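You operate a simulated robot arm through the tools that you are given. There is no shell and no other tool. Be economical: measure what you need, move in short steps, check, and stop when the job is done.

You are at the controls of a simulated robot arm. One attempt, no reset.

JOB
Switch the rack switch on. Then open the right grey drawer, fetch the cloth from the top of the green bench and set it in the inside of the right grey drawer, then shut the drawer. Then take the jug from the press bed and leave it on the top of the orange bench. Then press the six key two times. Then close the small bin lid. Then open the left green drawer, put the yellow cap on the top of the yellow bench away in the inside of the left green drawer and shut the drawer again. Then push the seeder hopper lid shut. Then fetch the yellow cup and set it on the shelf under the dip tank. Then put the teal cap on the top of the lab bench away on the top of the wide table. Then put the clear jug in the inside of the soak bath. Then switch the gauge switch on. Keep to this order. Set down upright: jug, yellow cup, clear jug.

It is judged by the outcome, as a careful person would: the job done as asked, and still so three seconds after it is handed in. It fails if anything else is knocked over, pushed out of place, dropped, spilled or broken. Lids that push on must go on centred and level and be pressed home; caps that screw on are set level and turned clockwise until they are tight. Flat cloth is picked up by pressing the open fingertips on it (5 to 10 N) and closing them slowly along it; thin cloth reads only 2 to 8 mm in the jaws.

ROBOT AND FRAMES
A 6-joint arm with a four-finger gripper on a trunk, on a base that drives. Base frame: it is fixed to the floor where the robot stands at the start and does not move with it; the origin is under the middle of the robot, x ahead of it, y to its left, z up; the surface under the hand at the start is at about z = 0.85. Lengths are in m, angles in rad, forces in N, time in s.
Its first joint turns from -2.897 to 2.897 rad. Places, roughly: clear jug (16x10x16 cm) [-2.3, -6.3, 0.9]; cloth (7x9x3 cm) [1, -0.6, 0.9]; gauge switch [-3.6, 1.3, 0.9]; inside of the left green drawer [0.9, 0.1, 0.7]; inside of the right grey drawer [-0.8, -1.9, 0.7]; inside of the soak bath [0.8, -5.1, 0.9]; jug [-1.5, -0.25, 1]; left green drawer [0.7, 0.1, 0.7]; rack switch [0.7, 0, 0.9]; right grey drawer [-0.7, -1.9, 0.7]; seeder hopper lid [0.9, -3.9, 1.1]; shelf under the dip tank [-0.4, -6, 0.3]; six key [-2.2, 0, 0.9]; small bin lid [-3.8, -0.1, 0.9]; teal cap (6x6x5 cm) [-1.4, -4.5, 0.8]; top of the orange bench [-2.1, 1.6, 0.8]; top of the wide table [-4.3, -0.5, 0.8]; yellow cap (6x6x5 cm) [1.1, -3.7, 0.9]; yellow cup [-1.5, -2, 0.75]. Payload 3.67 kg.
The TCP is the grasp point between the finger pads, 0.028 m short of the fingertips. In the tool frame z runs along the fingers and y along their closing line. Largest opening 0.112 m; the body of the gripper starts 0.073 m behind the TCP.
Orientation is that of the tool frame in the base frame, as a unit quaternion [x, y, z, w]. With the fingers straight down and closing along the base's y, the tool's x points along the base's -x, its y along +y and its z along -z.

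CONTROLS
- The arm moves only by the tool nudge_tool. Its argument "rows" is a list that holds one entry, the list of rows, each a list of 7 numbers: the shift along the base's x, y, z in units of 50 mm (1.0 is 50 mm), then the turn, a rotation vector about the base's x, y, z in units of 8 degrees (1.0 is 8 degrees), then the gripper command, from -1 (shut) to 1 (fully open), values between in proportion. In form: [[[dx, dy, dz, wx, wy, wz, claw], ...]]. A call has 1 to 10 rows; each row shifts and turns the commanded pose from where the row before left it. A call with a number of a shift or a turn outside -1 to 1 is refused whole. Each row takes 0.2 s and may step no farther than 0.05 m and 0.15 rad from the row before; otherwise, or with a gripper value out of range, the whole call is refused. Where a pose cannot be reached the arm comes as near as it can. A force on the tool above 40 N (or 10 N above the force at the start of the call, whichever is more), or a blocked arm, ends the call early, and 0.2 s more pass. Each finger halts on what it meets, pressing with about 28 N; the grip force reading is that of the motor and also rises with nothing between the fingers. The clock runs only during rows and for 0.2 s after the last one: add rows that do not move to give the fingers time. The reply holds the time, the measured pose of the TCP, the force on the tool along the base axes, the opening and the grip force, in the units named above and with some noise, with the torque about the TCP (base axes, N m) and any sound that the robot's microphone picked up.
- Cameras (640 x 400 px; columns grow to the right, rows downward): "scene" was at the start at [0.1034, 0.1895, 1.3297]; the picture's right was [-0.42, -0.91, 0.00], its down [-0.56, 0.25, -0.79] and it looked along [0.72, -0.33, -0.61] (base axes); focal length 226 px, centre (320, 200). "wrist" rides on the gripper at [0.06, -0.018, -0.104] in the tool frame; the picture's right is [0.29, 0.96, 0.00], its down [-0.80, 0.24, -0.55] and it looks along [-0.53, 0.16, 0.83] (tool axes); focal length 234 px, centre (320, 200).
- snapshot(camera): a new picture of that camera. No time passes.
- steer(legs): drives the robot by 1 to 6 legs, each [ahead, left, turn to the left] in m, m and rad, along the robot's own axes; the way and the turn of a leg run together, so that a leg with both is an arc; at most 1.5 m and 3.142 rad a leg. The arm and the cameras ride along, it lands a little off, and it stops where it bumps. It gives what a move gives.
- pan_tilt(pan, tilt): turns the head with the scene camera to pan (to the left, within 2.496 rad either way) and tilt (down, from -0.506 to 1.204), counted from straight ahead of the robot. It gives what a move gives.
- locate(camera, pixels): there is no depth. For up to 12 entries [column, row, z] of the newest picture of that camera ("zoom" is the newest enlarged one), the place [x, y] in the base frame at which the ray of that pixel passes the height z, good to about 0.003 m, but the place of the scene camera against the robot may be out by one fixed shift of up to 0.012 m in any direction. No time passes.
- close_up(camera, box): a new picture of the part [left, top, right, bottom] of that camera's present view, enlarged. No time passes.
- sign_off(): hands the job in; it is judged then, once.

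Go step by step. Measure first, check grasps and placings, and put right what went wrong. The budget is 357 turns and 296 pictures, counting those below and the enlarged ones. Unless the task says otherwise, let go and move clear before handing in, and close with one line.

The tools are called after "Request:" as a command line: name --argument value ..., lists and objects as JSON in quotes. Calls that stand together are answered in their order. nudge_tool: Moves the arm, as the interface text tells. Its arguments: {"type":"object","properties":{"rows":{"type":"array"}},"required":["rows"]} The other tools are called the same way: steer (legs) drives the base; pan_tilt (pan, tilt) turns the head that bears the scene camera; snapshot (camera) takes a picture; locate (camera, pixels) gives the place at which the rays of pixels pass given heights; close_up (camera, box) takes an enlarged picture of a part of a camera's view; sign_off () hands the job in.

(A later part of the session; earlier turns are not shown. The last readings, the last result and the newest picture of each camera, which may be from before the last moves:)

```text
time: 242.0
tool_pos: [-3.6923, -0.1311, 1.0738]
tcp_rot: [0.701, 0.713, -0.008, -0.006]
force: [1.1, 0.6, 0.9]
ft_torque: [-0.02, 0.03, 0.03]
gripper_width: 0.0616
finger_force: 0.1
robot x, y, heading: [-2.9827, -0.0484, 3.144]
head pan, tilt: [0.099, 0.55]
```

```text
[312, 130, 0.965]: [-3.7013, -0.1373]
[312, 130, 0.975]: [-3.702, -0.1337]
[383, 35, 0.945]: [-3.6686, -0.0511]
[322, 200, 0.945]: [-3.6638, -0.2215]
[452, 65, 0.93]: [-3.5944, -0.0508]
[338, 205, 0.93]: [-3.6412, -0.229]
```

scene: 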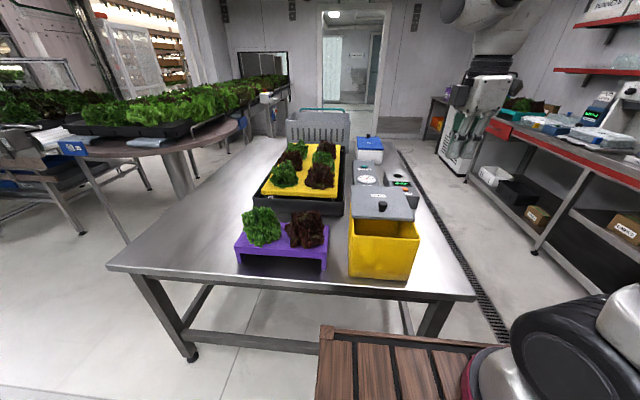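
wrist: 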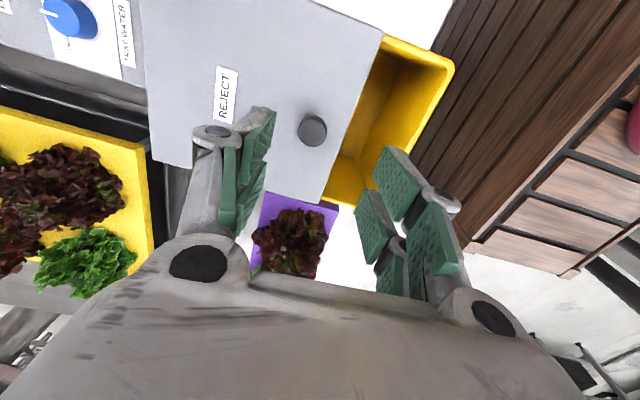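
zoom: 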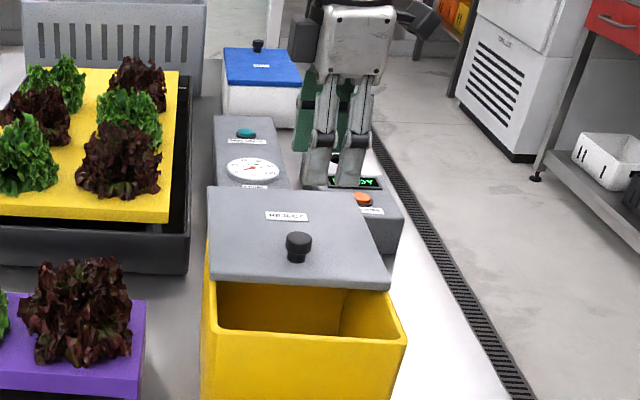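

Knob refined to (-3.701,-0.136); bin front rim at x≈-3.594, so about 7 cm to close. I descend around the knob.

Request:
nudge_tool --rows '[[[-0.17, -0.1, -0.5, 0, 0, 0, 0.1], [0, 0, -0.5, 0, 0, 0, 0.1], [0, 0, -0.4, 0, 0, 0, 0.1], [0, 0, -0.3, 0, 0, 0, 0.1], [0, 0, 0, 0, 0, 0, 0.1]]]'

Request:
snapshot --camera "wrist"

Request:
close_up --camera "scene" --box '[330, 150, 450, 250]'

```text
time: 243.2
tool_pos: [-3.7005, -0.136, 0.9891]
tcp_rot: [0.7, 0.714, -0.007, -0.006]
force: [-0.2, 0.4, -0.2]
ft_torque: [0.0, 0.0, 0.02]
gripper_width: 0.0616
finger_force: 0.0
robot x, y, heading: [-2.9838, -0.0535, 3.141]
head pan, tilt: [0.099, 0.55]
```

```text
163 pictures are left
```

wrist: 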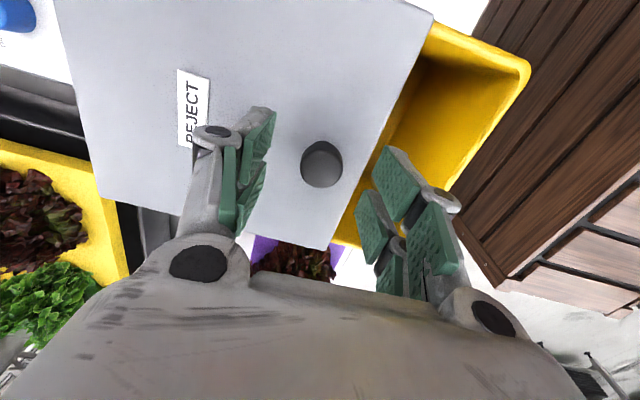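

```text
4.00 times, centred on (390, 200) of scene
```

zoom: 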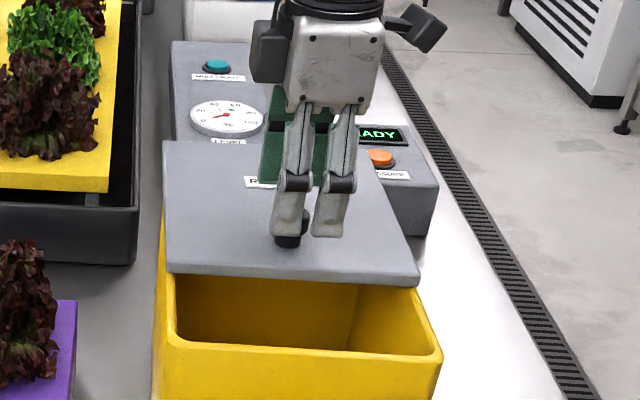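

Request:
locate --camera "wrist" --pixels '[[321, 165, 0.965], [321, 165, 0.975], [321, 165, 0.955]]'

Request:
nudge_tool --rows '[[[0, -0.12, 0, 0, 0, 0, 0.1], [0, 0, -0.15, 0, 0, 0, 0.1], [0, 0, -0.08, 0, 0, 0, 0.1], [0, 0, 0, 0, 0, 0, 0.1]]]'

```text
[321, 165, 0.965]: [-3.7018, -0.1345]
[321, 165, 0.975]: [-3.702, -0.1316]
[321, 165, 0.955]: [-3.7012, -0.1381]
```

```text
time: 244.2
tool_pos: [-3.7027, -0.1415, 0.9778]
tcp_rot: [0.701, 0.713, -0.006, -0.006]
force: [0.5, -0.9, -0.9]
ft_torque: [0.02, 0.02, -0.01]
gripper_width: 0.0619
finger_force: 0.0
robot x, y, heading: [-2.9837, -0.0499, 3.14]
head pan, tilt: [0.099, 0.55]
```

Request:
nudge_tool --rows '[[[0, 0, -0.06, 0, 0, 0, 0.0], [0, 0, 0, 0, 0, 0, -0.4], [0, 0, 0, 0, 0, 0, -1], [0, 0, 0, 0, 0, 0, -1]]]'

Request:
close_up --camera "scene" --box '[330, 150, 450, 250]'

```text
time: 245.2
tool_pos: [-3.7018, -0.1415, 0.9756]
tcp_rot: [0.7, 0.714, -0.006, -0.007]
force: [0.1, 0.8, -0.6]
ft_torque: [-0.02, -0.12, -0.14]
gripper_width: 0.0259
finger_force: 44.4
robot x, y, heading: [-2.9833, -0.0508, 3.144]
head pan, tilt: [0.099, 0.55]
```

```text
4.00 times, centred on (390, 200) of scene
```

zoom: 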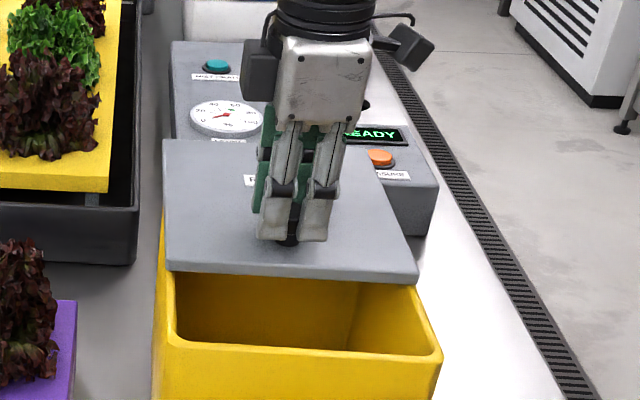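

Knob gripped (26 mm). I pull the lid towards +x in small steps.

Request:
nudge_tool --rows '[[[0.15, 0, 0, 0, 0, 0, -1], [0.2, 0, 0, 0, 0, 0, -1], [0.2, 0, 0, 0, 0, 0, -1], [0.2, 0, 0, 0, 0, 0, -1], [0.2, 0, 0, 0, 0, 0, -1]]]'

Request:
close_up --camera "scene" --box '[330, 150, 450, 250]'

```text
time: 246.4
tool_pos: [-3.6543, -0.1413, 0.975]
tcp_rot: [0.701, 0.713, -0.005, -0.006]
force: [-0.7, -3.9, -15.3]
ft_torque: [-0.22, -0.25, -0.05]
gripper_width: 0.0256
finger_force: 45.1
robot x, y, heading: [-2.9831, -0.0483, 3.141]
head pan, tilt: [0.099, 0.55]
```

```text
4.00 times, centred on (390, 200) of scene
```

zoom: 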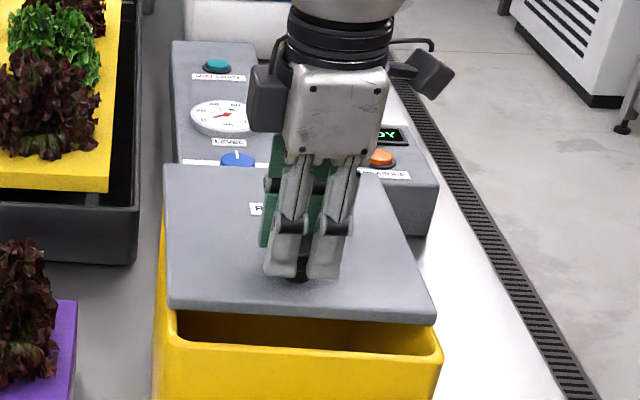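

The lid slides. I continue until it stops.

Request:
nudge_tool --rows '[[[0.2, 0, -0.02, 0, 0, 0, -1], [0.2, 0, 0, 0, 0, 0, -1], [0.15, 0, 0, 0, 0, 0, -1], [0.15, 0, 0, 0, 0, 0, -1], [0.12, 0, 0, 0, 0, 0, -1], [0.12, 0, 0, 0, 0, 0, -1], [0.1, 0, 0, 0, 0, 0, -1]]]'

Request:
close_up --camera "scene" --box '[330, 150, 450, 290]'

```text
time: 247.7
tool_pos: [-3.6162, -0.1423, 0.9762]
tcp_rot: [0.7, 0.714, -0.011, -0.009]
force: [-17.0, 4.2, -20.9]
ft_torque: [-0.43, 0.45, 0.08]
gripper_width: 0.0254
finger_force: 45.5
robot x, y, heading: [-2.9847, -0.0509, 3.143]
head pan, tilt: [0.099, 0.55]
stopped in row 6: the force on the tool passed its limit at 48 N (the readings are from after the stop); the commanded pose is now the measured one
```

```text
2.86 times, centred on (390, 220) of scene
```

zoom: 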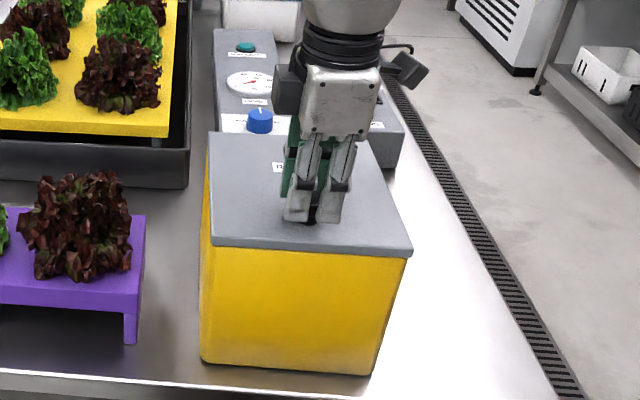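

The lid now covers the bin flush, at its stop. I release and rise.

Request:
nudge_tool --rows '[[[0, 0, 0, 0, 0, 0, -0.3], [0, 0, 0, 0, 0, 0, 0.2], [0, 0, 0.2, 0, 0, 0, 0.2], [0, 0, 0.8, 0, 0, 0, 0.2], [0, 0, 0.9, 0, 0, 0, 0.2], [0, 0, 0.9, 0, 0, 0, 0.2], [0, 0, 0.9, 0, 0, 0, 0.2], [0.4, 0, 0.7, 0, 0, 0, 0.2]]]'

Request:
snapshot --camera "scene"

```text
time: 249.5
tool_pos: [-3.5964, -0.1441, 1.1993]
tcp_rot: [0.701, 0.713, -0.011, -0.009]
force: [-1.0, 0.1, -0.9]
ft_torque: [0.0, -0.03, 0.0]
gripper_width: 0.0673
finger_force: 0.0
robot x, y, heading: [-2.9849, -0.0521, 3.138]
head pan, tilt: [0.099, 0.55]
```

```text
158 pictures are left
```

scene: 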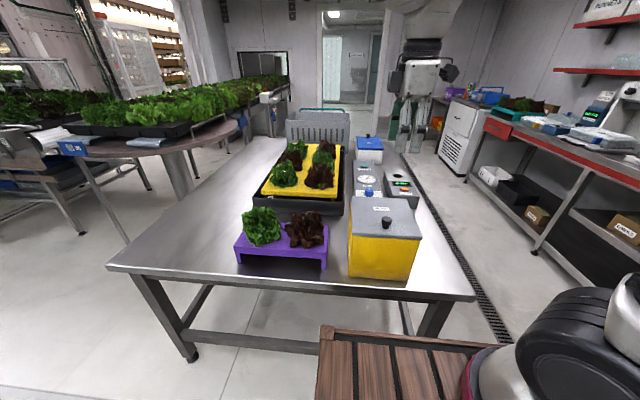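

Small bin closed. Next is the left green drawer: I turn to face +y, back into the south aisle and strafe east.

Request:
steer --legs '[[0, 0, -1.571], [-0.95, 0, 0], [0, -1.5, 0]]'

```text
time: 265.3
tool_pos: [-1.5539, -0.3851, 1.198]
tcp_rot: [1.0, 0.007, -0.001, -0.013]
force: [0.4, 0.7, 0.7]
ft_torque: [0.01, 0.03, 0.0]
gripper_width: 0.0674
finger_force: 0.1
robot x, y, heading: [-1.466, -0.9933, 1.568]
head pan, tilt: [0.099, 0.55]
```

Request:
steer --legs '[[0, -1.5, 0], [0.37, 0, 0]]'

Request:
pan_tilt --pan -0.7 --tilt 0.6

Request:
snapshot --camera "scene"

```text
time: 274.9
tool_pos: [-0.0184, -0.0133, 1.1977]
tcp_rot: [1.0, 0.016, -0.001, -0.012]
force: [0.3, 1.1, 0.1]
ft_torque: [0.0, 0.02, -0.01]
gripper_width: 0.0673
finger_force: 0.1
robot x, y, heading: [0.0835, -0.6211, 1.582]
head pan, tilt: [0.099, 0.55]
```

```text
time: 276.1
tool_pos: [-0.0182, -0.013, 1.1973]
tcp_rot: [1.0, 0.015, -0.001, -0.013]
force: [-0.2, -0.3, 0.8]
ft_torque: [0.0, -0.01, -0.02]
gripper_width: 0.0672
finger_force: 0.1
robot x, y, heading: [0.0817, -0.6269, 1.581]
head pan, tilt: [-0.7, 0.6]
```

```text
157 pictures are left
```

scene: 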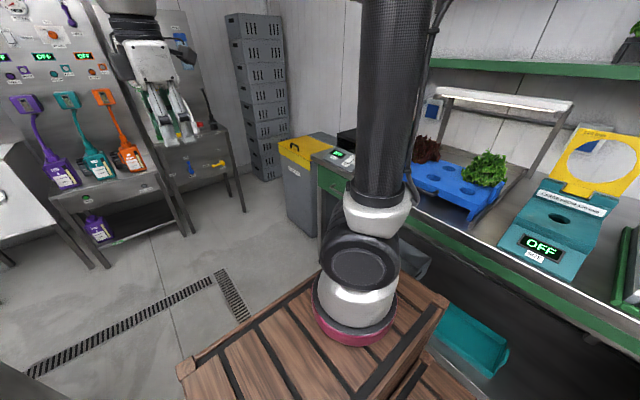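

The column hides the drawer; from the first pictures its handle is at about (0.595,0.095,0.74). I turn the tool yaw -90° and bring it across.

Request:
nudge_tool --rows '[[[0.58, 0.13, -0.3, 0, 0, -1, 0.3], [0.58, 0.13, -0.3, 0, 0, -1, 0.3], [0.58, 0.13, -0.3, 0, 0, -1, 0.3], [0.58, 0.13, -0.3, 0, 0, -1, 0.3], [0.58, 0.13, -0.3, 0, 0, -1, 0.3], [0.58, 0.13, -0.3, 0, 0, -1, 0.3], [0.58, 0.13, -0.3, 0, 0, -1, 0.3], [0.58, 0.13, -0.3, 0, 0, -1, 0.3], [0.58, 0.13, -0.3, 0, 0, -1, 0.3], [0.58, 0.13, -0.3, 0, 0, -1, 0.3]]]'

Request:
nudge_tool --rows '[[[0, 0, 0, 0, 0, -1, 0.3], [0, 0, 0, 0, -1, 0, 0.3], [0, 0, 0, 0, -1, 0, 0.3], [0, 0, 0, 0, -1, 0, 0.3], [0, 0, 0, 0, -1, 0, 0.3], [0, 0, 0, 0, -1, 0, 0.3]]]'

Request:
snapshot --camera "wrist"

Request:
snapshot --camera "scene"

```text
time: 278.3
tool_pos: [0.2724, 0.0523, 1.0511]
tcp_rot: [0.775, -0.631, 0.008, -0.011]
force: [0.1, 0.7, -0.4]
ft_torque: [0.04, -0.05, 0.0]
gripper_width: 0.0729
finger_force: 0.0
robot x, y, heading: [0.0829, -0.6262, 1.585]
head pan, tilt: [-0.7, 0.6]
```

```text
time: 279.7
tool_pos: [0.2726, 0.0523, 1.049]
tcp_rot: [0.683, -0.638, 0.259, -0.245]
force: [0.0, -0.8, 0.9]
ft_torque: [-0.04, 0.02, -0.02]
gripper_width: 0.0727
finger_force: 0.0
robot x, y, heading: [0.0836, -0.6246, 1.581]
head pan, tilt: [-0.7, 0.6]
```

```text
156 pictures are left
```

wrist: 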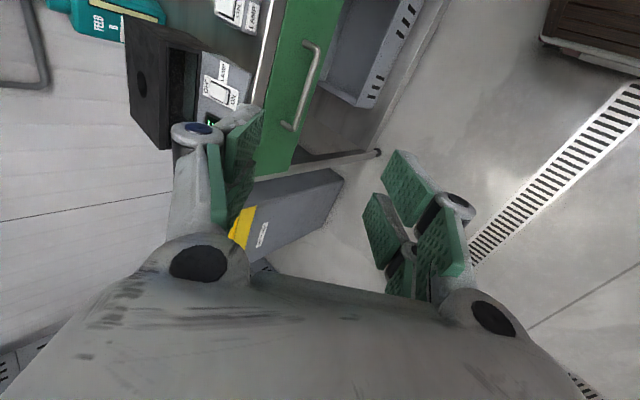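

```text
155 pictures are left
```

scene: 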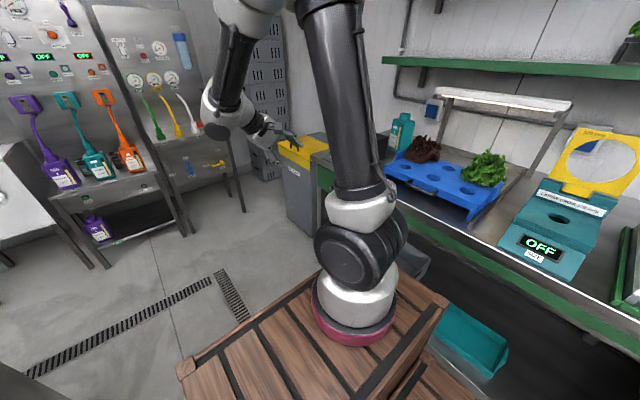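

Request:
locate --camera "wrist" --pixels '[[317, 50, 0.72], [317, 50, 0.74], [317, 50, 0.76], [297, 126, 0.72], [297, 126, 0.74], [297, 126, 0.76], [308, 85, 0.74]]'

Request:
nudge_tool --rows '[[[0.6, 0.1, -0.6, 0, 0, -0.5, 0.3], [0.6, 0.1, -0.6, 0, -1, 0, 0.3], [0.5, 0.1, -0.7, 0, -1, 0, 0.3], [0.4, 0.1, -0.7, 0, 0, 0, 0.3]]]'

Request:
snapshot --camera "wrist"

```text
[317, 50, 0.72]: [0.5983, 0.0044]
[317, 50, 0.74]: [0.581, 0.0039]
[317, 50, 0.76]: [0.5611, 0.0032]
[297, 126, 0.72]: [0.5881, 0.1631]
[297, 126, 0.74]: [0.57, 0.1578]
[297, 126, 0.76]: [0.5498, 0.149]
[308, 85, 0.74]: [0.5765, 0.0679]
```

```text
time: 280.7
tool_pos: [0.3802, 0.0701, 0.9182]
tcp_rot: [-0.618, 0.623, -0.355, 0.325]
force: [0.3, 0.1, -0.1]
ft_torque: [0.01, 0.03, 0.02]
gripper_width: 0.073
finger_force: 0.1
robot x, y, heading: [0.0806, -0.625, 1.58]
head pan, tilt: [-0.7, 0.6]
```

```text
154 pictures are left
```

wrist: 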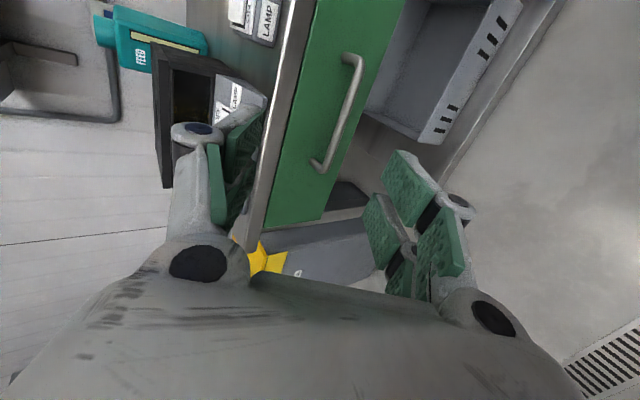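

Request:
locate --camera "wrist" --pixels '[[359, 62, 0.72], [359, 62, 0.74], [359, 62, 0.76], [325, 168, 0.72], [325, 168, 0.74], [325, 168, 0.76], [344, 118, 0.74], [344, 118, 0.76]]'

```text
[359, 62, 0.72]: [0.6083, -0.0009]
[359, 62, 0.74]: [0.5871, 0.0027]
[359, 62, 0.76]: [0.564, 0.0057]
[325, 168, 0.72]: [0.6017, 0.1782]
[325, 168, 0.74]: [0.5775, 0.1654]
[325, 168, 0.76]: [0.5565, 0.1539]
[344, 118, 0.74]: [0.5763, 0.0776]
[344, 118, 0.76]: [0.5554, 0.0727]
```

Bar triangulates to about (0.556,0.08,0.765), same height as the other drawer. I move to a standoff.

Request:
nudge_tool --rows '[[[0.54, 0.06, -0.55, 0, 0, 0, 0.3], [0.54, 0.06, -0.55, 0, 0, 0, 0.3], [0.54, 0.05, -0.55, 0, 0, 0, 0.3], [0.54, 0.05, -0.55, 0, 0, 0, 0.3], [0, 0, 0, 0, 0, 0, 0.3]]]'

Request:
snapshot --camera "wrist"

```text
time: 281.9
tool_pos: [0.4872, 0.0825, 0.8078]
tcp_rot: [-0.617, 0.623, -0.355, 0.323]
force: [-0.7, -0.4, 0.1]
ft_torque: [0.01, 0.01, -0.04]
gripper_width: 0.073
finger_force: 0.0
robot x, y, heading: [0.0807, -0.626, 1.583]
head pan, tilt: [-0.7, 0.6]
```

```text
153 pictures are left
```

wrist: 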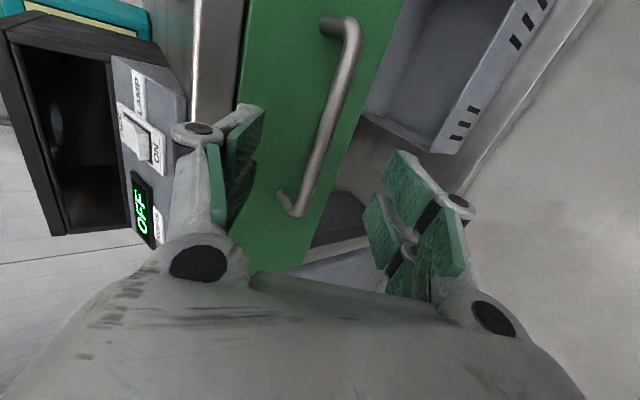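

The view matches the first drawer's standoff closely; I repeat the same advance and grip.

Request:
nudge_tool --rows '[[[0.4, 0, -0.23, 0, 0, 0, 0.3], [0.4, 0, -0.23, 0, 0, 0, 0.3], [0.38, 0, -0.22, 0, 0, 0, 0.3], [0, 0, 0, 0, 0, 0, 0.3]]]'

Request:
nudge_tool --rows '[[[0, 0, 0, 0, 0, 0, -0.3], [0, 0, 0, 0, 0, 0, -1], [0, 0, 0, 0, 0, 0, -1], [0, 0, 0, 0, 0, 0, -1]]]'

Request:
snapshot --camera "wrist"

```text
time: 282.9
tool_pos: [0.5457, 0.0823, 0.7728]
tcp_rot: [-0.617, 0.623, -0.355, 0.323]
force: [0.9, 0.2, 0.0]
ft_torque: [0.03, -0.02, 0.02]
gripper_width: 0.0728
finger_force: 0.1
robot x, y, heading: [0.0817, -0.6241, 1.582]
head pan, tilt: [-0.7, 0.6]
```

```text
time: 283.6
tool_pos: [0.5417, 0.0826, 0.7685]
tcp_rot: [-0.62, 0.624, -0.352, 0.32]
force: [-0.1, 7.5, -11.7]
ft_torque: [2.07, 0.22, -0.93]
gripper_width: 0.0137
finger_force: 44.3
robot x, y, heading: [0.0791, -0.6263, 1.585]
head pan, tilt: [-0.7, 0.6]
stopped in row 3: the force on the tool passed its limit at 43 N (the readings are from after the stop); the commanded pose is now the measured one
```

```text
152 pictures are left
```

wrist: 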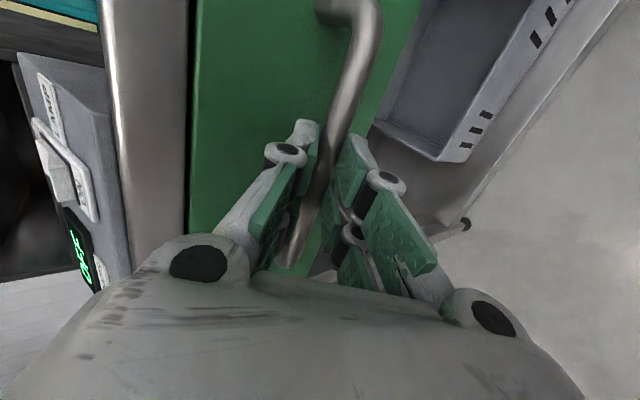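

Gripped. I pull the drawer out along -x.

Request:
nudge_tool --rows '[[[-0.3, 0, 0, 0, 0, 0, -1], [-0.4, 0, 0, 0, 0, 0, -1], [-0.5, 0, 0, 0, 0, 0, -1], [-0.5, 0, 0, 0, 0, 0, -1], [-0.5, 0, 0, 0, 0, 0, -1]]]'

```text
time: 284.8
tool_pos: [0.4328, 0.0834, 0.7689]
tcp_rot: [-0.621, 0.622, -0.353, 0.321]
force: [1.7, 16.2, -5.7]
ft_torque: [2.45, 0.07, 0.19]
gripper_width: 0.0139
finger_force: 45.4
robot x, y, heading: [0.0823, -0.6234, 1.582]
head pan, tilt: [-0.7, 0.6]
```

Request:
nudge_tool --rows '[[[-0.5, -0.03, 0, 0, 0, 0, -1], [-0.5, 0, 0, 0, 0, 0, -1], [-0.5, 0, 0, 0, 0, 0, -1], [-0.5, 0, 0, 0, 0, 0, -1], [-0.2, 0, 0, 0, 0, 0, -1]]]'

Request:
snapshot --camera "wrist"

```text
time: 285.4
tool_pos: [0.3933, 0.0832, 0.7691]
tcp_rot: [-0.621, 0.623, -0.349, 0.322]
force: [1.9, 4.3, -16.4]
ft_torque: [2.38, 0.22, -0.06]
gripper_width: 0.0141
finger_force: 44.8
robot x, y, heading: [0.0839, -0.6205, 1.584]
head pan, tilt: [-0.7, 0.6]
stopped in row 2: the force on the tool passed its limit at 40 N (the readings are from after the stop); the commanded pose is now the measured one
```

```text
151 pictures are left
```

wrist: 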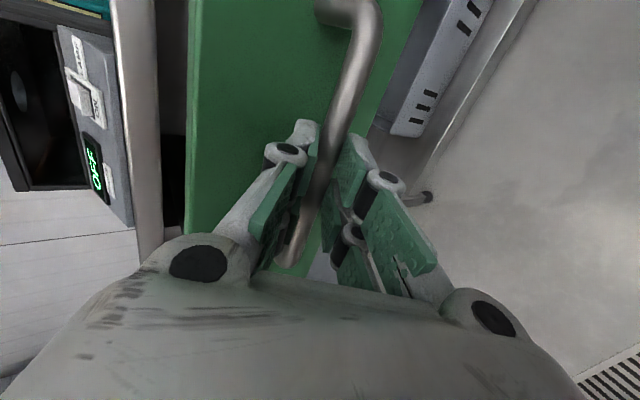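

Request:
nudge_tool --rows '[[[-0.3, 0, 0, 0, 0, 0, -1], [-0.3, 0, 0, 0, 0, 0, -1], [-0.3, 0, 0, 0, 0, 0, -1], [-0.3, 0, 0, 0, 0, 0, -1], [-0.3, 0, 0, 0, 0, 0, -1]]]'

Request:
snapshot --camera "wrist"

```text
time: 286.6
tool_pos: [0.3172, 0.0828, 0.7693]
tcp_rot: [-0.621, 0.624, -0.35, 0.321]
force: [0.4, 9.6, -32.6]
ft_torque: [2.73, 0.45, 0.39]
gripper_width: 0.014
finger_force: 45.0
robot x, y, heading: [0.0824, -0.6271, 1.583]
head pan, tilt: [-0.7, 0.6]
```

```text
150 pictures are left
```

wrist: 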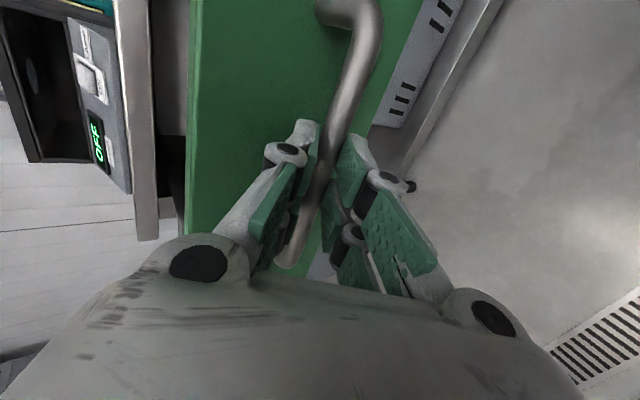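

Drawer is open about 0.23 m. I open the jaws and back off along the tool axis.

Request:
nudge_tool --rows '[[[0, 0, -0.04, 0, 0, 0, -0.5], [0, 0, 0, 0, 0, 0, 0.3], [0, 0, 0, 0, 0, 0, 0.3], [-0.4, 0.02, 0.25, 0, 0, 0, 0.3], [-0.5, 0.02, 0.35, 0, 0, 0, 0.3], [-0.5, 0, 0.5, 0, 0, 0, 0.3], [0, 0, 0.9, 0, 0, 0, 0.3], [0, 0, 0.9, 0, 0.4, 0, 0.3]]]'

Request:
snapshot --camera "wrist"

```text
time: 288.4
tool_pos: [0.2485, 0.0848, 0.912]
tcp_rot: [0.631, -0.631, 0.334, -0.304]
force: [0.3, 0.9, 0.0]
ft_torque: [-0.03, 0.01, -0.04]
gripper_width: 0.0726
finger_force: 0.1
robot x, y, heading: [0.0828, -0.6203, 1.582]
head pan, tilt: [-0.7, 0.6]
```

```text
149 pictures are left
```

wrist: 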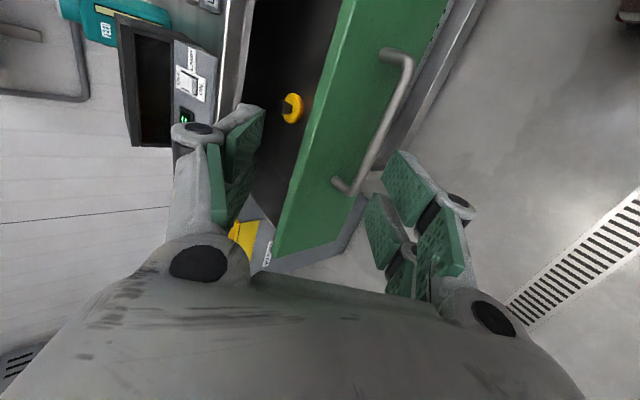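

The open drawer already holds another yellow cap at (292,108). I note positions, then level and raise the tool.

Request:
close_up --camera "wrist" --box '[200, 0, 440, 260]'

Request:
locate --camera "wrist" --pixels '[[292, 108, 0.7], [292, 108, 0.68], [290, 160, 0.8], [350, 5, 0.8], [275, 255, 0.8], [250, 195, 0.8]]'

Request:
nudge_tool --rows '[[[0, 0, 0.9, 0, 1, 0, 0], [0, 0, 0.9, 0, 1, 0, 0], [0, 0, 0.9, 0, 1, 0, 0], [0, -0.3, 0.9, 0, 1, 0, 0], [-0.2, -0.4, 0.7, 0, 1, 0, 0], [-0.2, -0.4, 0.6, 0, 1, 0, 0], [-0.2, -0.4, 0.5, 0, 0.8, 0, 0]]]'

```text
1.54 times, centred on (320, 130) of wrist
```

zoom: 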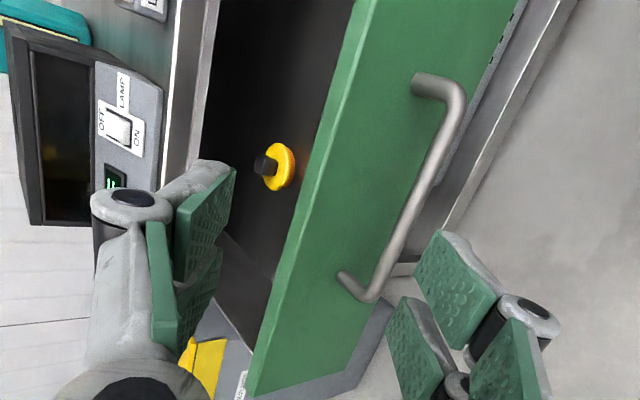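

```text
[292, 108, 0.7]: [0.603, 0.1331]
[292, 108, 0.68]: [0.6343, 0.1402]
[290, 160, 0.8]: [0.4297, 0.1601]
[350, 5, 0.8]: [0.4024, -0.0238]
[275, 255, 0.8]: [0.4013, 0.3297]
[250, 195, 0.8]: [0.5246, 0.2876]
```

```text
time: 290.0
tool_pos: [0.2179, 0.0101, 1.1819]
tcp_rot: [0.714, -0.7, 0.008, 0.019]
force: [-0.1, 0.2, 0.1]
ft_torque: [-0.05, 0.01, -0.01]
gripper_width: 0.0562
finger_force: 0.1
robot x, y, heading: [0.0804, -0.6206, 1.583]
head pan, tilt: [-0.7, 0.6]
```

Drawer open with space left at about (0.5,0.02). I drive backwards along the aisle towards the yellow bench, checking the way.

Request:
steer --legs '[[-0.3, 0.1, 0], [-1.2, 0, 0]]'

Request:
pan_tilt --pan -2.3 --tilt 0.45

Request:
snapshot --camera "scene"

```text
time: 297.7
tool_pos: [0.1365, -1.4861, 1.1813]
tcp_rot: [-0.707, 0.707, -0.009, -0.018]
force: [0.4, -0.8, 0.9]
ft_torque: [-0.01, -0.01, 0.0]
gripper_width: 0.0561
finger_force: 0.1
robot x, y, heading: [-0.01, -2.1173, 1.561]
head pan, tilt: [-0.7, 0.6]
```

```text
time: 299.4
tool_pos: [0.1369, -1.4856, 1.1812]
tcp_rot: [-0.707, 0.707, -0.008, -0.019]
force: [0.7, 0.6, 0.0]
ft_torque: [-0.01, 0.02, 0.0]
gripper_width: 0.056
finger_force: 0.1
robot x, y, heading: [-0.0127, -2.1155, 1.564]
head pan, tilt: [-2.3, 0.45]
```

```text
147 pictures are left
```

scene: 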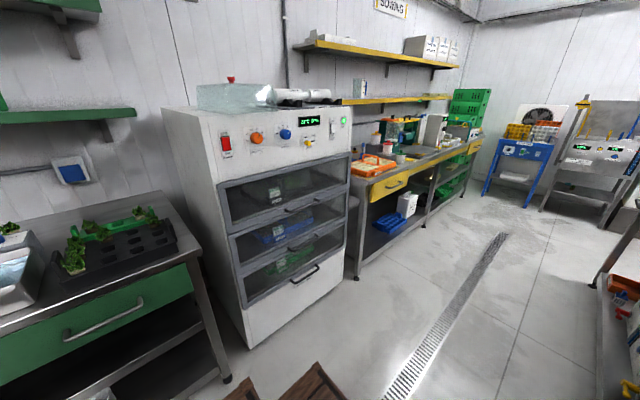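

Request:
locate --camera "scene" --pixels '[[245, 348, 0], [358, 278, 0], [425, 222, 0], [365, 183, 0.85], [300, 400, 0.0], [480, 150, 0.85], [330, 260, 0.3]]'

Request:
close_up --camera "scene" --box '[340, 80, 500, 220]'

```text
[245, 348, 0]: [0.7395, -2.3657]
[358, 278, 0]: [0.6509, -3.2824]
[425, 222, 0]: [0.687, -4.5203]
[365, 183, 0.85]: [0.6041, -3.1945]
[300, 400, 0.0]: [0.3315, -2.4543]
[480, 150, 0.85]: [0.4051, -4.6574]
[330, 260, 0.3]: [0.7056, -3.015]
```

```text
2.86 times, centred on (420, 150) of scene
```

zoom: 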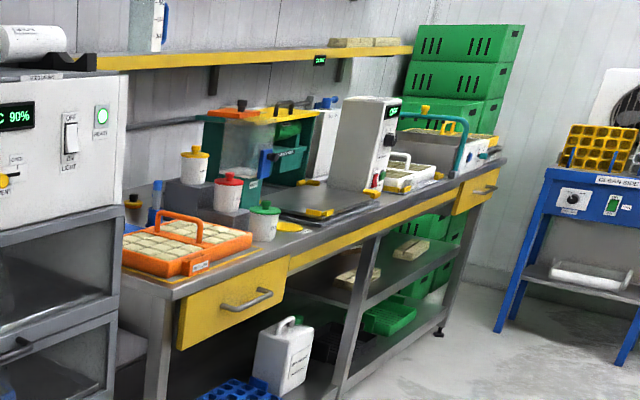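

Request:
steer --legs '[[-1.45, 0, 0.005]]'

Request:
pan_tilt --pan -1.6 --tilt 0.5

Request:
snapshot --camera "scene"

Request:
pan_tilt --pan 1.5 --tilt 0.6

Request:
snapshot --camera "scene"

```text
time: 306.5
tool_pos: [0.1324, -2.9069, 1.1819]
tcp_rot: [0.724, -0.69, 0.009, 0.019]
force: [-0.1, 0.1, -0.2]
ft_torque: [0.01, -0.03, -0.02]
gripper_width: 0.0558
finger_force: 0.0
robot x, y, heading: [0.0143, -3.5487, 1.605]
head pan, tilt: [-2.3, 0.45]
```

```text
time: 307.6
tool_pos: [0.1323, -2.9075, 1.1821]
tcp_rot: [0.723, -0.69, 0.01, 0.019]
force: [0.2, 0.8, -0.1]
ft_torque: [-0.02, 0.0, 0.02]
gripper_width: 0.0562
finger_force: 0.1
robot x, y, heading: [0.0145, -3.5488, 1.609]
head pan, tilt: [-1.6, 0.499]
```

```text
145 pictures are left
```

scene: 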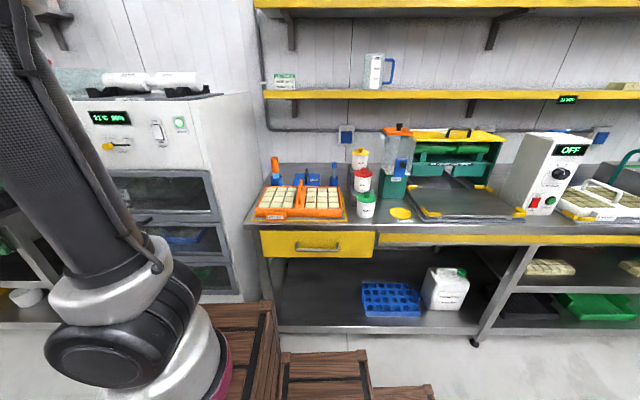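

```text
time: 310.2
tool_pos: [0.1324, -2.9074, 1.1819]
tcp_rot: [0.724, -0.69, 0.009, 0.018]
force: [-0.2, 0.1, 0.0]
ft_torque: [0.01, 0.03, -0.04]
gripper_width: 0.056
finger_force: 0.0
robot x, y, heading: [0.0131, -3.5416, 1.612]
head pan, tilt: [1.499, 0.6]
```

```text
144 pictures are left
```

scene: 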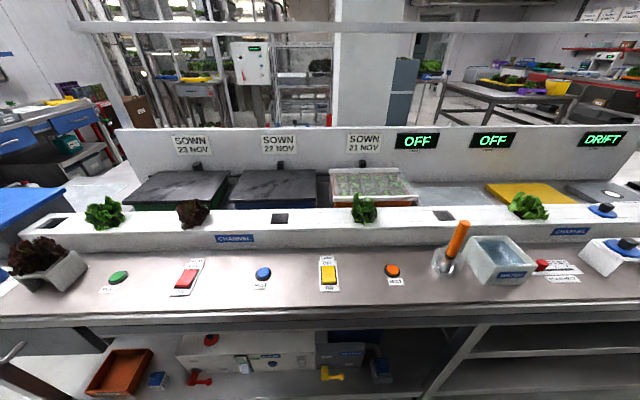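

Request:
pan_tilt --pan -1.6 --tilt 0.55

Request:
close_up --camera "scene" --box '[230, 90, 550, 250]'

Request:
close_up --camera "scene" --box '[320, 110, 440, 220]'

```text
time: 312.9
tool_pos: [0.1322, -2.9067, 1.1813]
tcp_rot: [0.723, -0.691, 0.008, 0.018]
force: [0.2, -0.3, 0.1]
ft_torque: [-0.01, 0.0, 0.0]
gripper_width: 0.0561
finger_force: 0.0
robot x, y, heading: [0.0158, -3.544, 1.617]
head pan, tilt: [-1.6, 0.55]
```

```text
2.00 times, centred on (390, 170) of scene
```

zoom: 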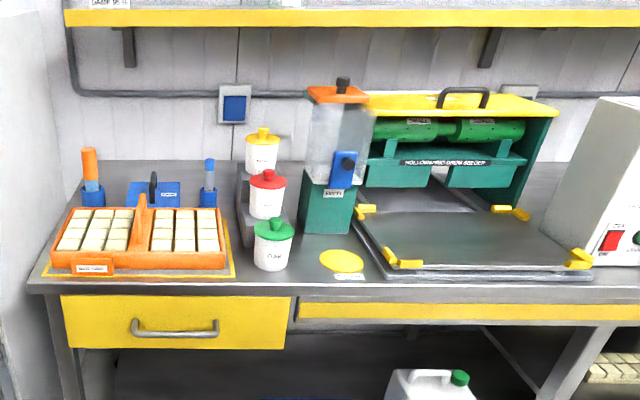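

```text
3.64 times, centred on (380, 165) of scene
```

zoom: 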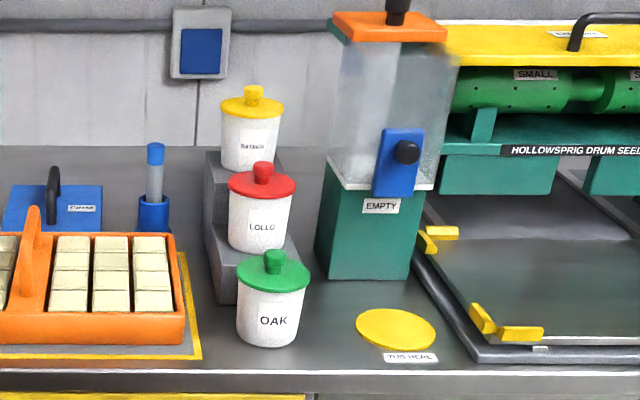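

Request:
locate --camera "zoom" --pixels '[[318, 245, 0.85], [410, 280, 0.85], [395, 330, 0.85], [265, 345, 0.86], [250, 165, 0.97], [222, 300, 0.85], [207, 230, 0.85], [155, 230, 0.85], [390, 25, 1.15], [330, 148, 0.85]]'

```text
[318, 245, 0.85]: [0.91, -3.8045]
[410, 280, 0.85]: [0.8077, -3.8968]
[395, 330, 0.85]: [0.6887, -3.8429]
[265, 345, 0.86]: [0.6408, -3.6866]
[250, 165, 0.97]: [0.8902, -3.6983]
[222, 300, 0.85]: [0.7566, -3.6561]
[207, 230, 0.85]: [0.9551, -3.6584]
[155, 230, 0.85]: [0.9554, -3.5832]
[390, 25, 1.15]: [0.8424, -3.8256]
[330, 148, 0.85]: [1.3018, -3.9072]
```

The yellow cap must be behind the stepped jar block at (1.1,-3.7). Sideways I can stand nearer the bench; I shift to about (0.24,-3.32) and turn the tool so its camera looks towards -y.

Request:
steer --legs '[[0.22, -0.22, -0.046]]'

Request:
nudge_tool --rows '[[[0.3, -0.3, 0, 0, 0, -1, 0], [0.5, -0.5, 0, 0, 0, -1, 0], [0.5, -0.5, 0, 0, 0, -1, 0], [0.5, -0.5, 0, 0, 0, -1, 0], [0, -0.5, 0, 0, 0, -1, 0], [0, -0.5, 0, 0, 0, -1, 0], [0, -0.5, 0, 0, 0, -1, 0], [0, -0.5, 0, 0, 0, -1, 0], [0, 0, 0, 0, 0, -1, 0], [0, 0, 0, 0, 0, -1, 0]]]'

```text
time: 315.0
tool_pos: [0.3797, -2.6853, 1.1804]
tcp_rot: [-0.706, 0.708, -0.009, -0.019]
force: [-0.1, 1.2, 0.2]
ft_torque: [-0.03, -0.02, -0.02]
gripper_width: 0.0562
finger_force: 0.0
robot x, y, heading: [0.2317, -3.3174, 1.564]
head pan, tilt: [-1.6, 0.55]
```

```text
time: 317.2
tool_pos: [0.469, -2.876, 1.1804]
tcp_rot: [-0.085, 0.996, 0.005, -0.02]
force: [0.7, -0.6, -0.5]
ft_torque: [0.0, 0.0, 0.01]
gripper_width: 0.056
finger_force: 0.1
robot x, y, heading: [0.231, -3.3129, 1.562]
head pan, tilt: [-1.6, 0.55]
```

The machine flank is close to the arm's arc; I first back the base south, then swing the arm east over the bench.

Request:
steer --legs '[[-0.42, 0, 0]]'

Request:
nudge_tool --rows '[[[0.3, -0.2, 0, 0, 0, -1, 0], [0.5, -0.3, 0, 0, 0, -1, 0], [0.6, -0.4, 0, 0, 0, -1, 0], [0.6, -0.5, 0, 0, 0, -1, 0], [0.5, -0.7, 0, 0, 0, -1, 0], [0.4, -0.8, 0, 0, 0, -1, 0], [0.4, -0.8, 0, 0, 0, -1, 0], [0.3, -0.8, 0, 0, 0, -1, 0], [0.2, -0.8, 0, 0, 0, -1, 0], [0.1, -0.3, 0, 0, 0, -1, 0]]]'

Request:
snapshot --camera "wrist"

Request:
snapshot --camera "scene"

```text
time: 319.8
tool_pos: [0.4661, -3.29, 1.1809]
tcp_rot: [-0.087, 0.996, 0.006, -0.02]
force: [-0.5, -0.2, 0.6]
ft_torque: [0.0, 0.01, 0.04]
gripper_width: 0.056
finger_force: 0.0
robot x, y, heading: [0.2277, -3.7304, 1.565]
head pan, tilt: [-1.6, 0.55]
```

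```text
time: 322.0
tool_pos: [0.6605, -3.5712, 1.1804]
tcp_rot: [0.575, 0.818, 0.017, -0.011]
force: [-0.3, 0.4, 0.4]
ft_torque: [0.01, 0.0, 0.01]
gripper_width: 0.0561
finger_force: 0.1
robot x, y, heading: [0.2268, -3.7325, 1.561]
head pan, tilt: [-1.6, 0.55]
```

```text
141 pictures are left
```

wrist: 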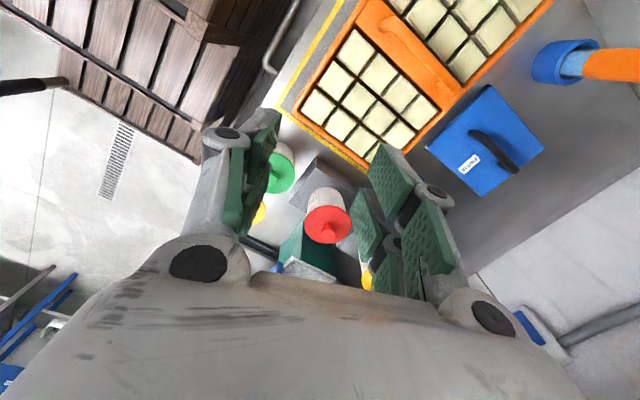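

```text
140 pictures are left
```

scene: 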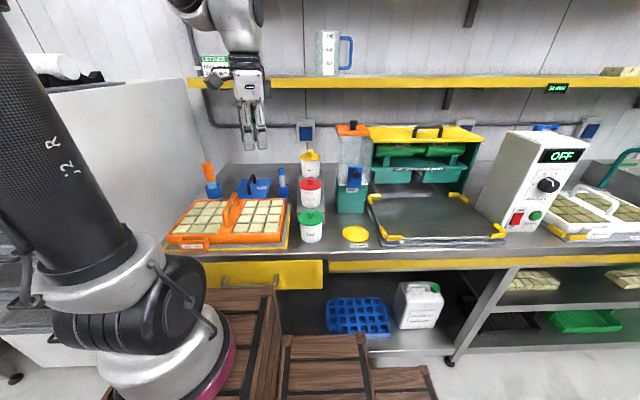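

Request:
nudge_tool --rows '[[[0.1, -0.8, 0, 0, 0, -1, 0], [0, -0.9, 0, 0, 0, -1, 0], [0, -0.9, 0, 0, 0, -0.5, 0], [0, -0.9, 0, 0, 0, 0, 0]]]'

Request:
steer --legs '[[0.38, 0, 0]]'

Request:
snapshot --camera "wrist"

Request:
snapshot --camera "scene"

```text
time: 323.0
tool_pos: [0.6674, -3.7436, 1.1828]
tcp_rot: [0.707, 0.707, 0.019, -0.007]
force: [-1.1, 1.1, 1.1]
ft_torque: [-0.07, -0.02, -0.02]
gripper_width: 0.0559
finger_force: 0.1
robot x, y, heading: [0.231, -3.7351, 1.564]
head pan, tilt: [-1.6, 0.55]
```

```text
time: 325.4
tool_pos: [0.6706, -3.3734, 1.1827]
tcp_rot: [0.709, 0.705, 0.018, -0.008]
force: [0.1, 0.4, 0.8]
ft_torque: [0.04, 0.01, 0.01]
gripper_width: 0.0561
finger_force: 0.0
robot x, y, heading: [0.2334, -3.3582, 1.56]
head pan, tilt: [-1.6, 0.55]
```

```text
139 pictures are left
```

wrist: 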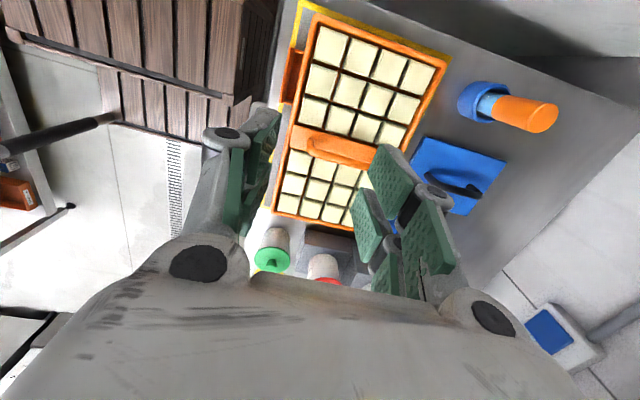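

```text
138 pictures are left
```

scene: 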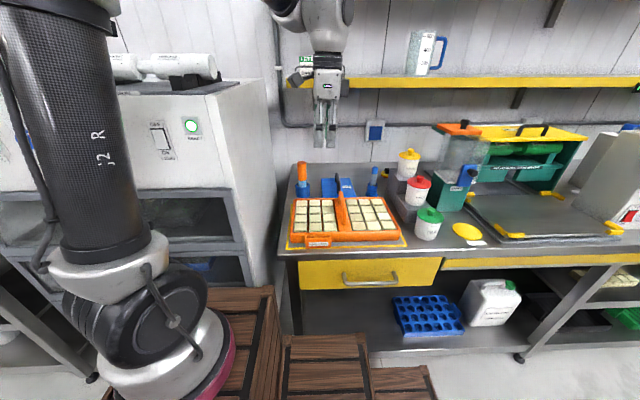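

Request:
close_up --camera "scene" --box '[350, 130, 480, 220]'

Request:
nudge_tool --rows '[[[0.6, -0.6, 0, 0, 0, 0, 0], [0.6, -0.6, 0, 0, 0, 0, -0.5], [0.5, -0.3, -0.1, 0, 0, 0, -1]]]'

Request:
snapshot --camera "wrist"

```text
4.44 times, centred on (415, 175) of scene
```

zoom: 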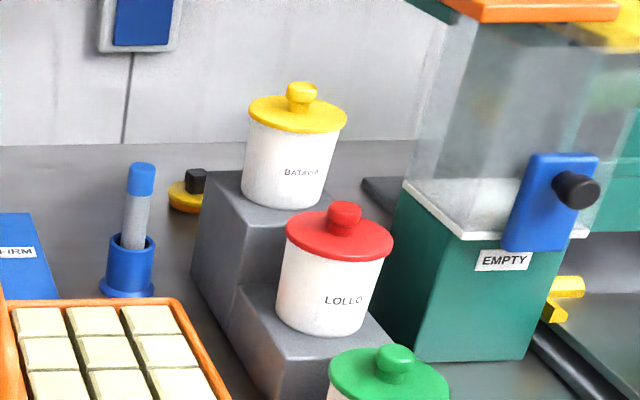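

```text
time: 326.2
tool_pos: [0.7566, -3.4452, 1.1757]
tcp_rot: [0.709, 0.705, 0.018, -0.008]
force: [0.0, 0.0, 0.7]
ft_torque: [-0.04, -0.02, 0.0]
gripper_width: 0.0001
finger_force: 28.1
robot x, y, heading: [0.2318, -3.3592, 1.557]
head pan, tilt: [-1.6, 0.55]
```

```text
136 pictures are left
```

wrist: 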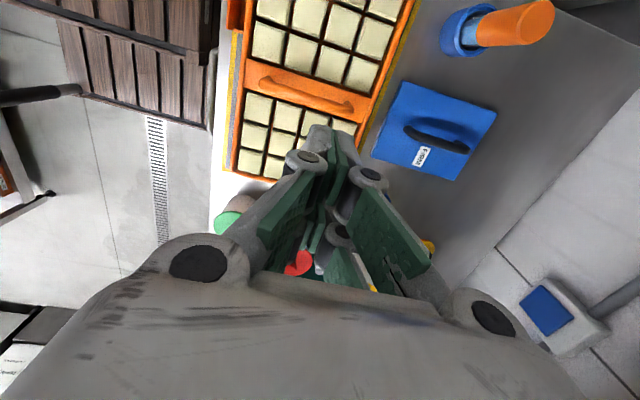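

Request:
locate --camera "scene" --pixels '[[384.5, 176, 0.85], [386, 172, 0.87], [388, 169, 0.88], [372, 193, 0.85], [395, 190, 0.93], [405, 157, 1.0], [421, 214, 0.87]]'

Request:
locate --camera "wrist" --pixels '[[429, 247, 0.86], [429, 247, 0.88]]'

```text
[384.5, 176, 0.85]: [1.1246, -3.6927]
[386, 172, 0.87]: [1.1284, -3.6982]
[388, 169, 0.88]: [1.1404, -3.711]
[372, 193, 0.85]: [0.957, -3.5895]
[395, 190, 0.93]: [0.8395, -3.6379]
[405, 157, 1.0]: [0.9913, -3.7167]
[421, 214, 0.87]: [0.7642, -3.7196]
```

```text
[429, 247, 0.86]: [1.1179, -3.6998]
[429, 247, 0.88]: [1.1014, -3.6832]
```

The cap (yellow disc, black knob) is at about (1.12,-3.70), just in front of the shelf edge (x≈1.14, z≈1.26). I nudge the base a little and approach low from the north side.

Request:
steer --legs '[[0.04, -0.03, 0.01]]'

Request:
nudge_tool --rows '[[[0.7, -0.5, -0.1, 0, 0, 0, -1], [0.7, -0.5, -0.2, 0, 0, 0, -1], [0.8, -0.3, -0.3, 0, 0, 0, -1], [0.7, -0.3, -0.4, 0, 0, 0, -1]]]'

Request:
snapshot --camera "wrist"

Request:
snapshot --camera "scene"

```text
time: 327.1
tool_pos: [0.7872, -3.4011, 1.1763]
tcp_rot: [0.705, 0.709, 0.018, -0.008]
force: [-0.1, 0.2, 0.2]
ft_torque: [-0.01, 0.0, -0.02]
gripper_width: 0.0002
finger_force: 28.2
robot x, y, heading: [0.2611, -3.3185, 1.569]
head pan, tilt: [-1.6, 0.55]
```

```text
time: 328.1
tool_pos: [0.9324, -3.4811, 1.1247]
tcp_rot: [0.706, 0.708, 0.019, -0.008]
force: [-1.0, -0.1, 1.1]
ft_torque: [-0.02, -0.08, 0.05]
gripper_width: 0.0002
finger_force: 28.1
robot x, y, heading: [0.2618, -3.3161, 1.575]
head pan, tilt: [-1.6, 0.55]
```

```text
135 pictures are left
```

wrist: 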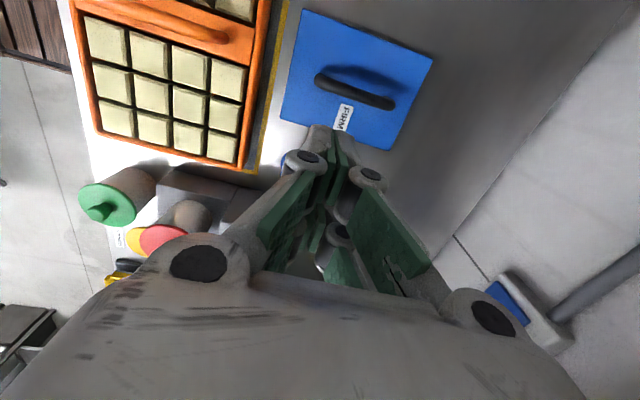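

```text
134 pictures are left
```

scene: 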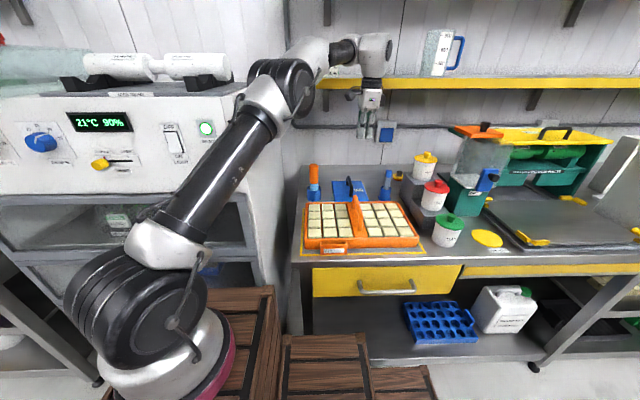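

Request:
nudge_tool --rows '[[[0.8, -0.4, -0.2, 0, 0, 0, -1], [0.7, -0.5, -0.4, 0, 0, 0, -1], [0.6, -0.5, -0.5, 0, 0, 0, -1], [0.3, -0.5, -0.6, 0, 0, 0, -0.3], [0, -0.3, -0.7, 0, 0, 0, 0.2]]]'

Request:
snapshot --camera "wrist"

Request:
snapshot --camera "scene"

```text
time: 329.3
tool_pos: [0.9639, -3.5396, 0.9811]
tcp_rot: [0.706, 0.708, 0.019, -0.008]
force: [-0.7, -0.1, -0.3]
ft_torque: [0.02, -0.01, -0.02]
gripper_width: 0.0672
finger_force: 0.1
out of reach, approached as far as the arm can: row 1, 2, 3, 4
robot x, y, heading: [0.265, -3.3128, 1.566]
head pan, tilt: [-1.6, 0.55]
```

```text
133 pictures are left
```

wrist: 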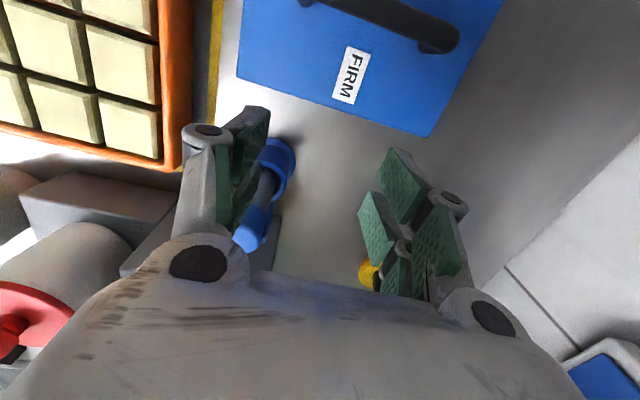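

```text
132 pictures are left
```

scene: 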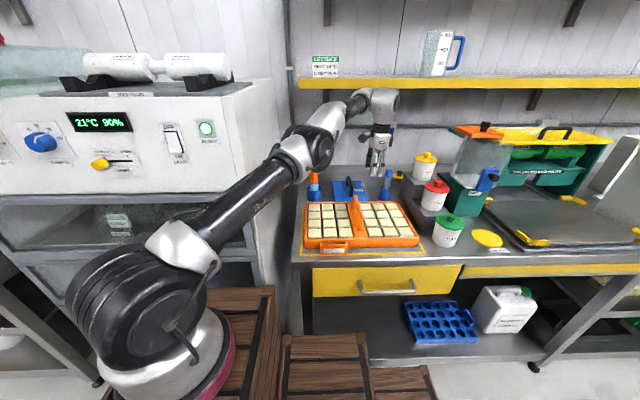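

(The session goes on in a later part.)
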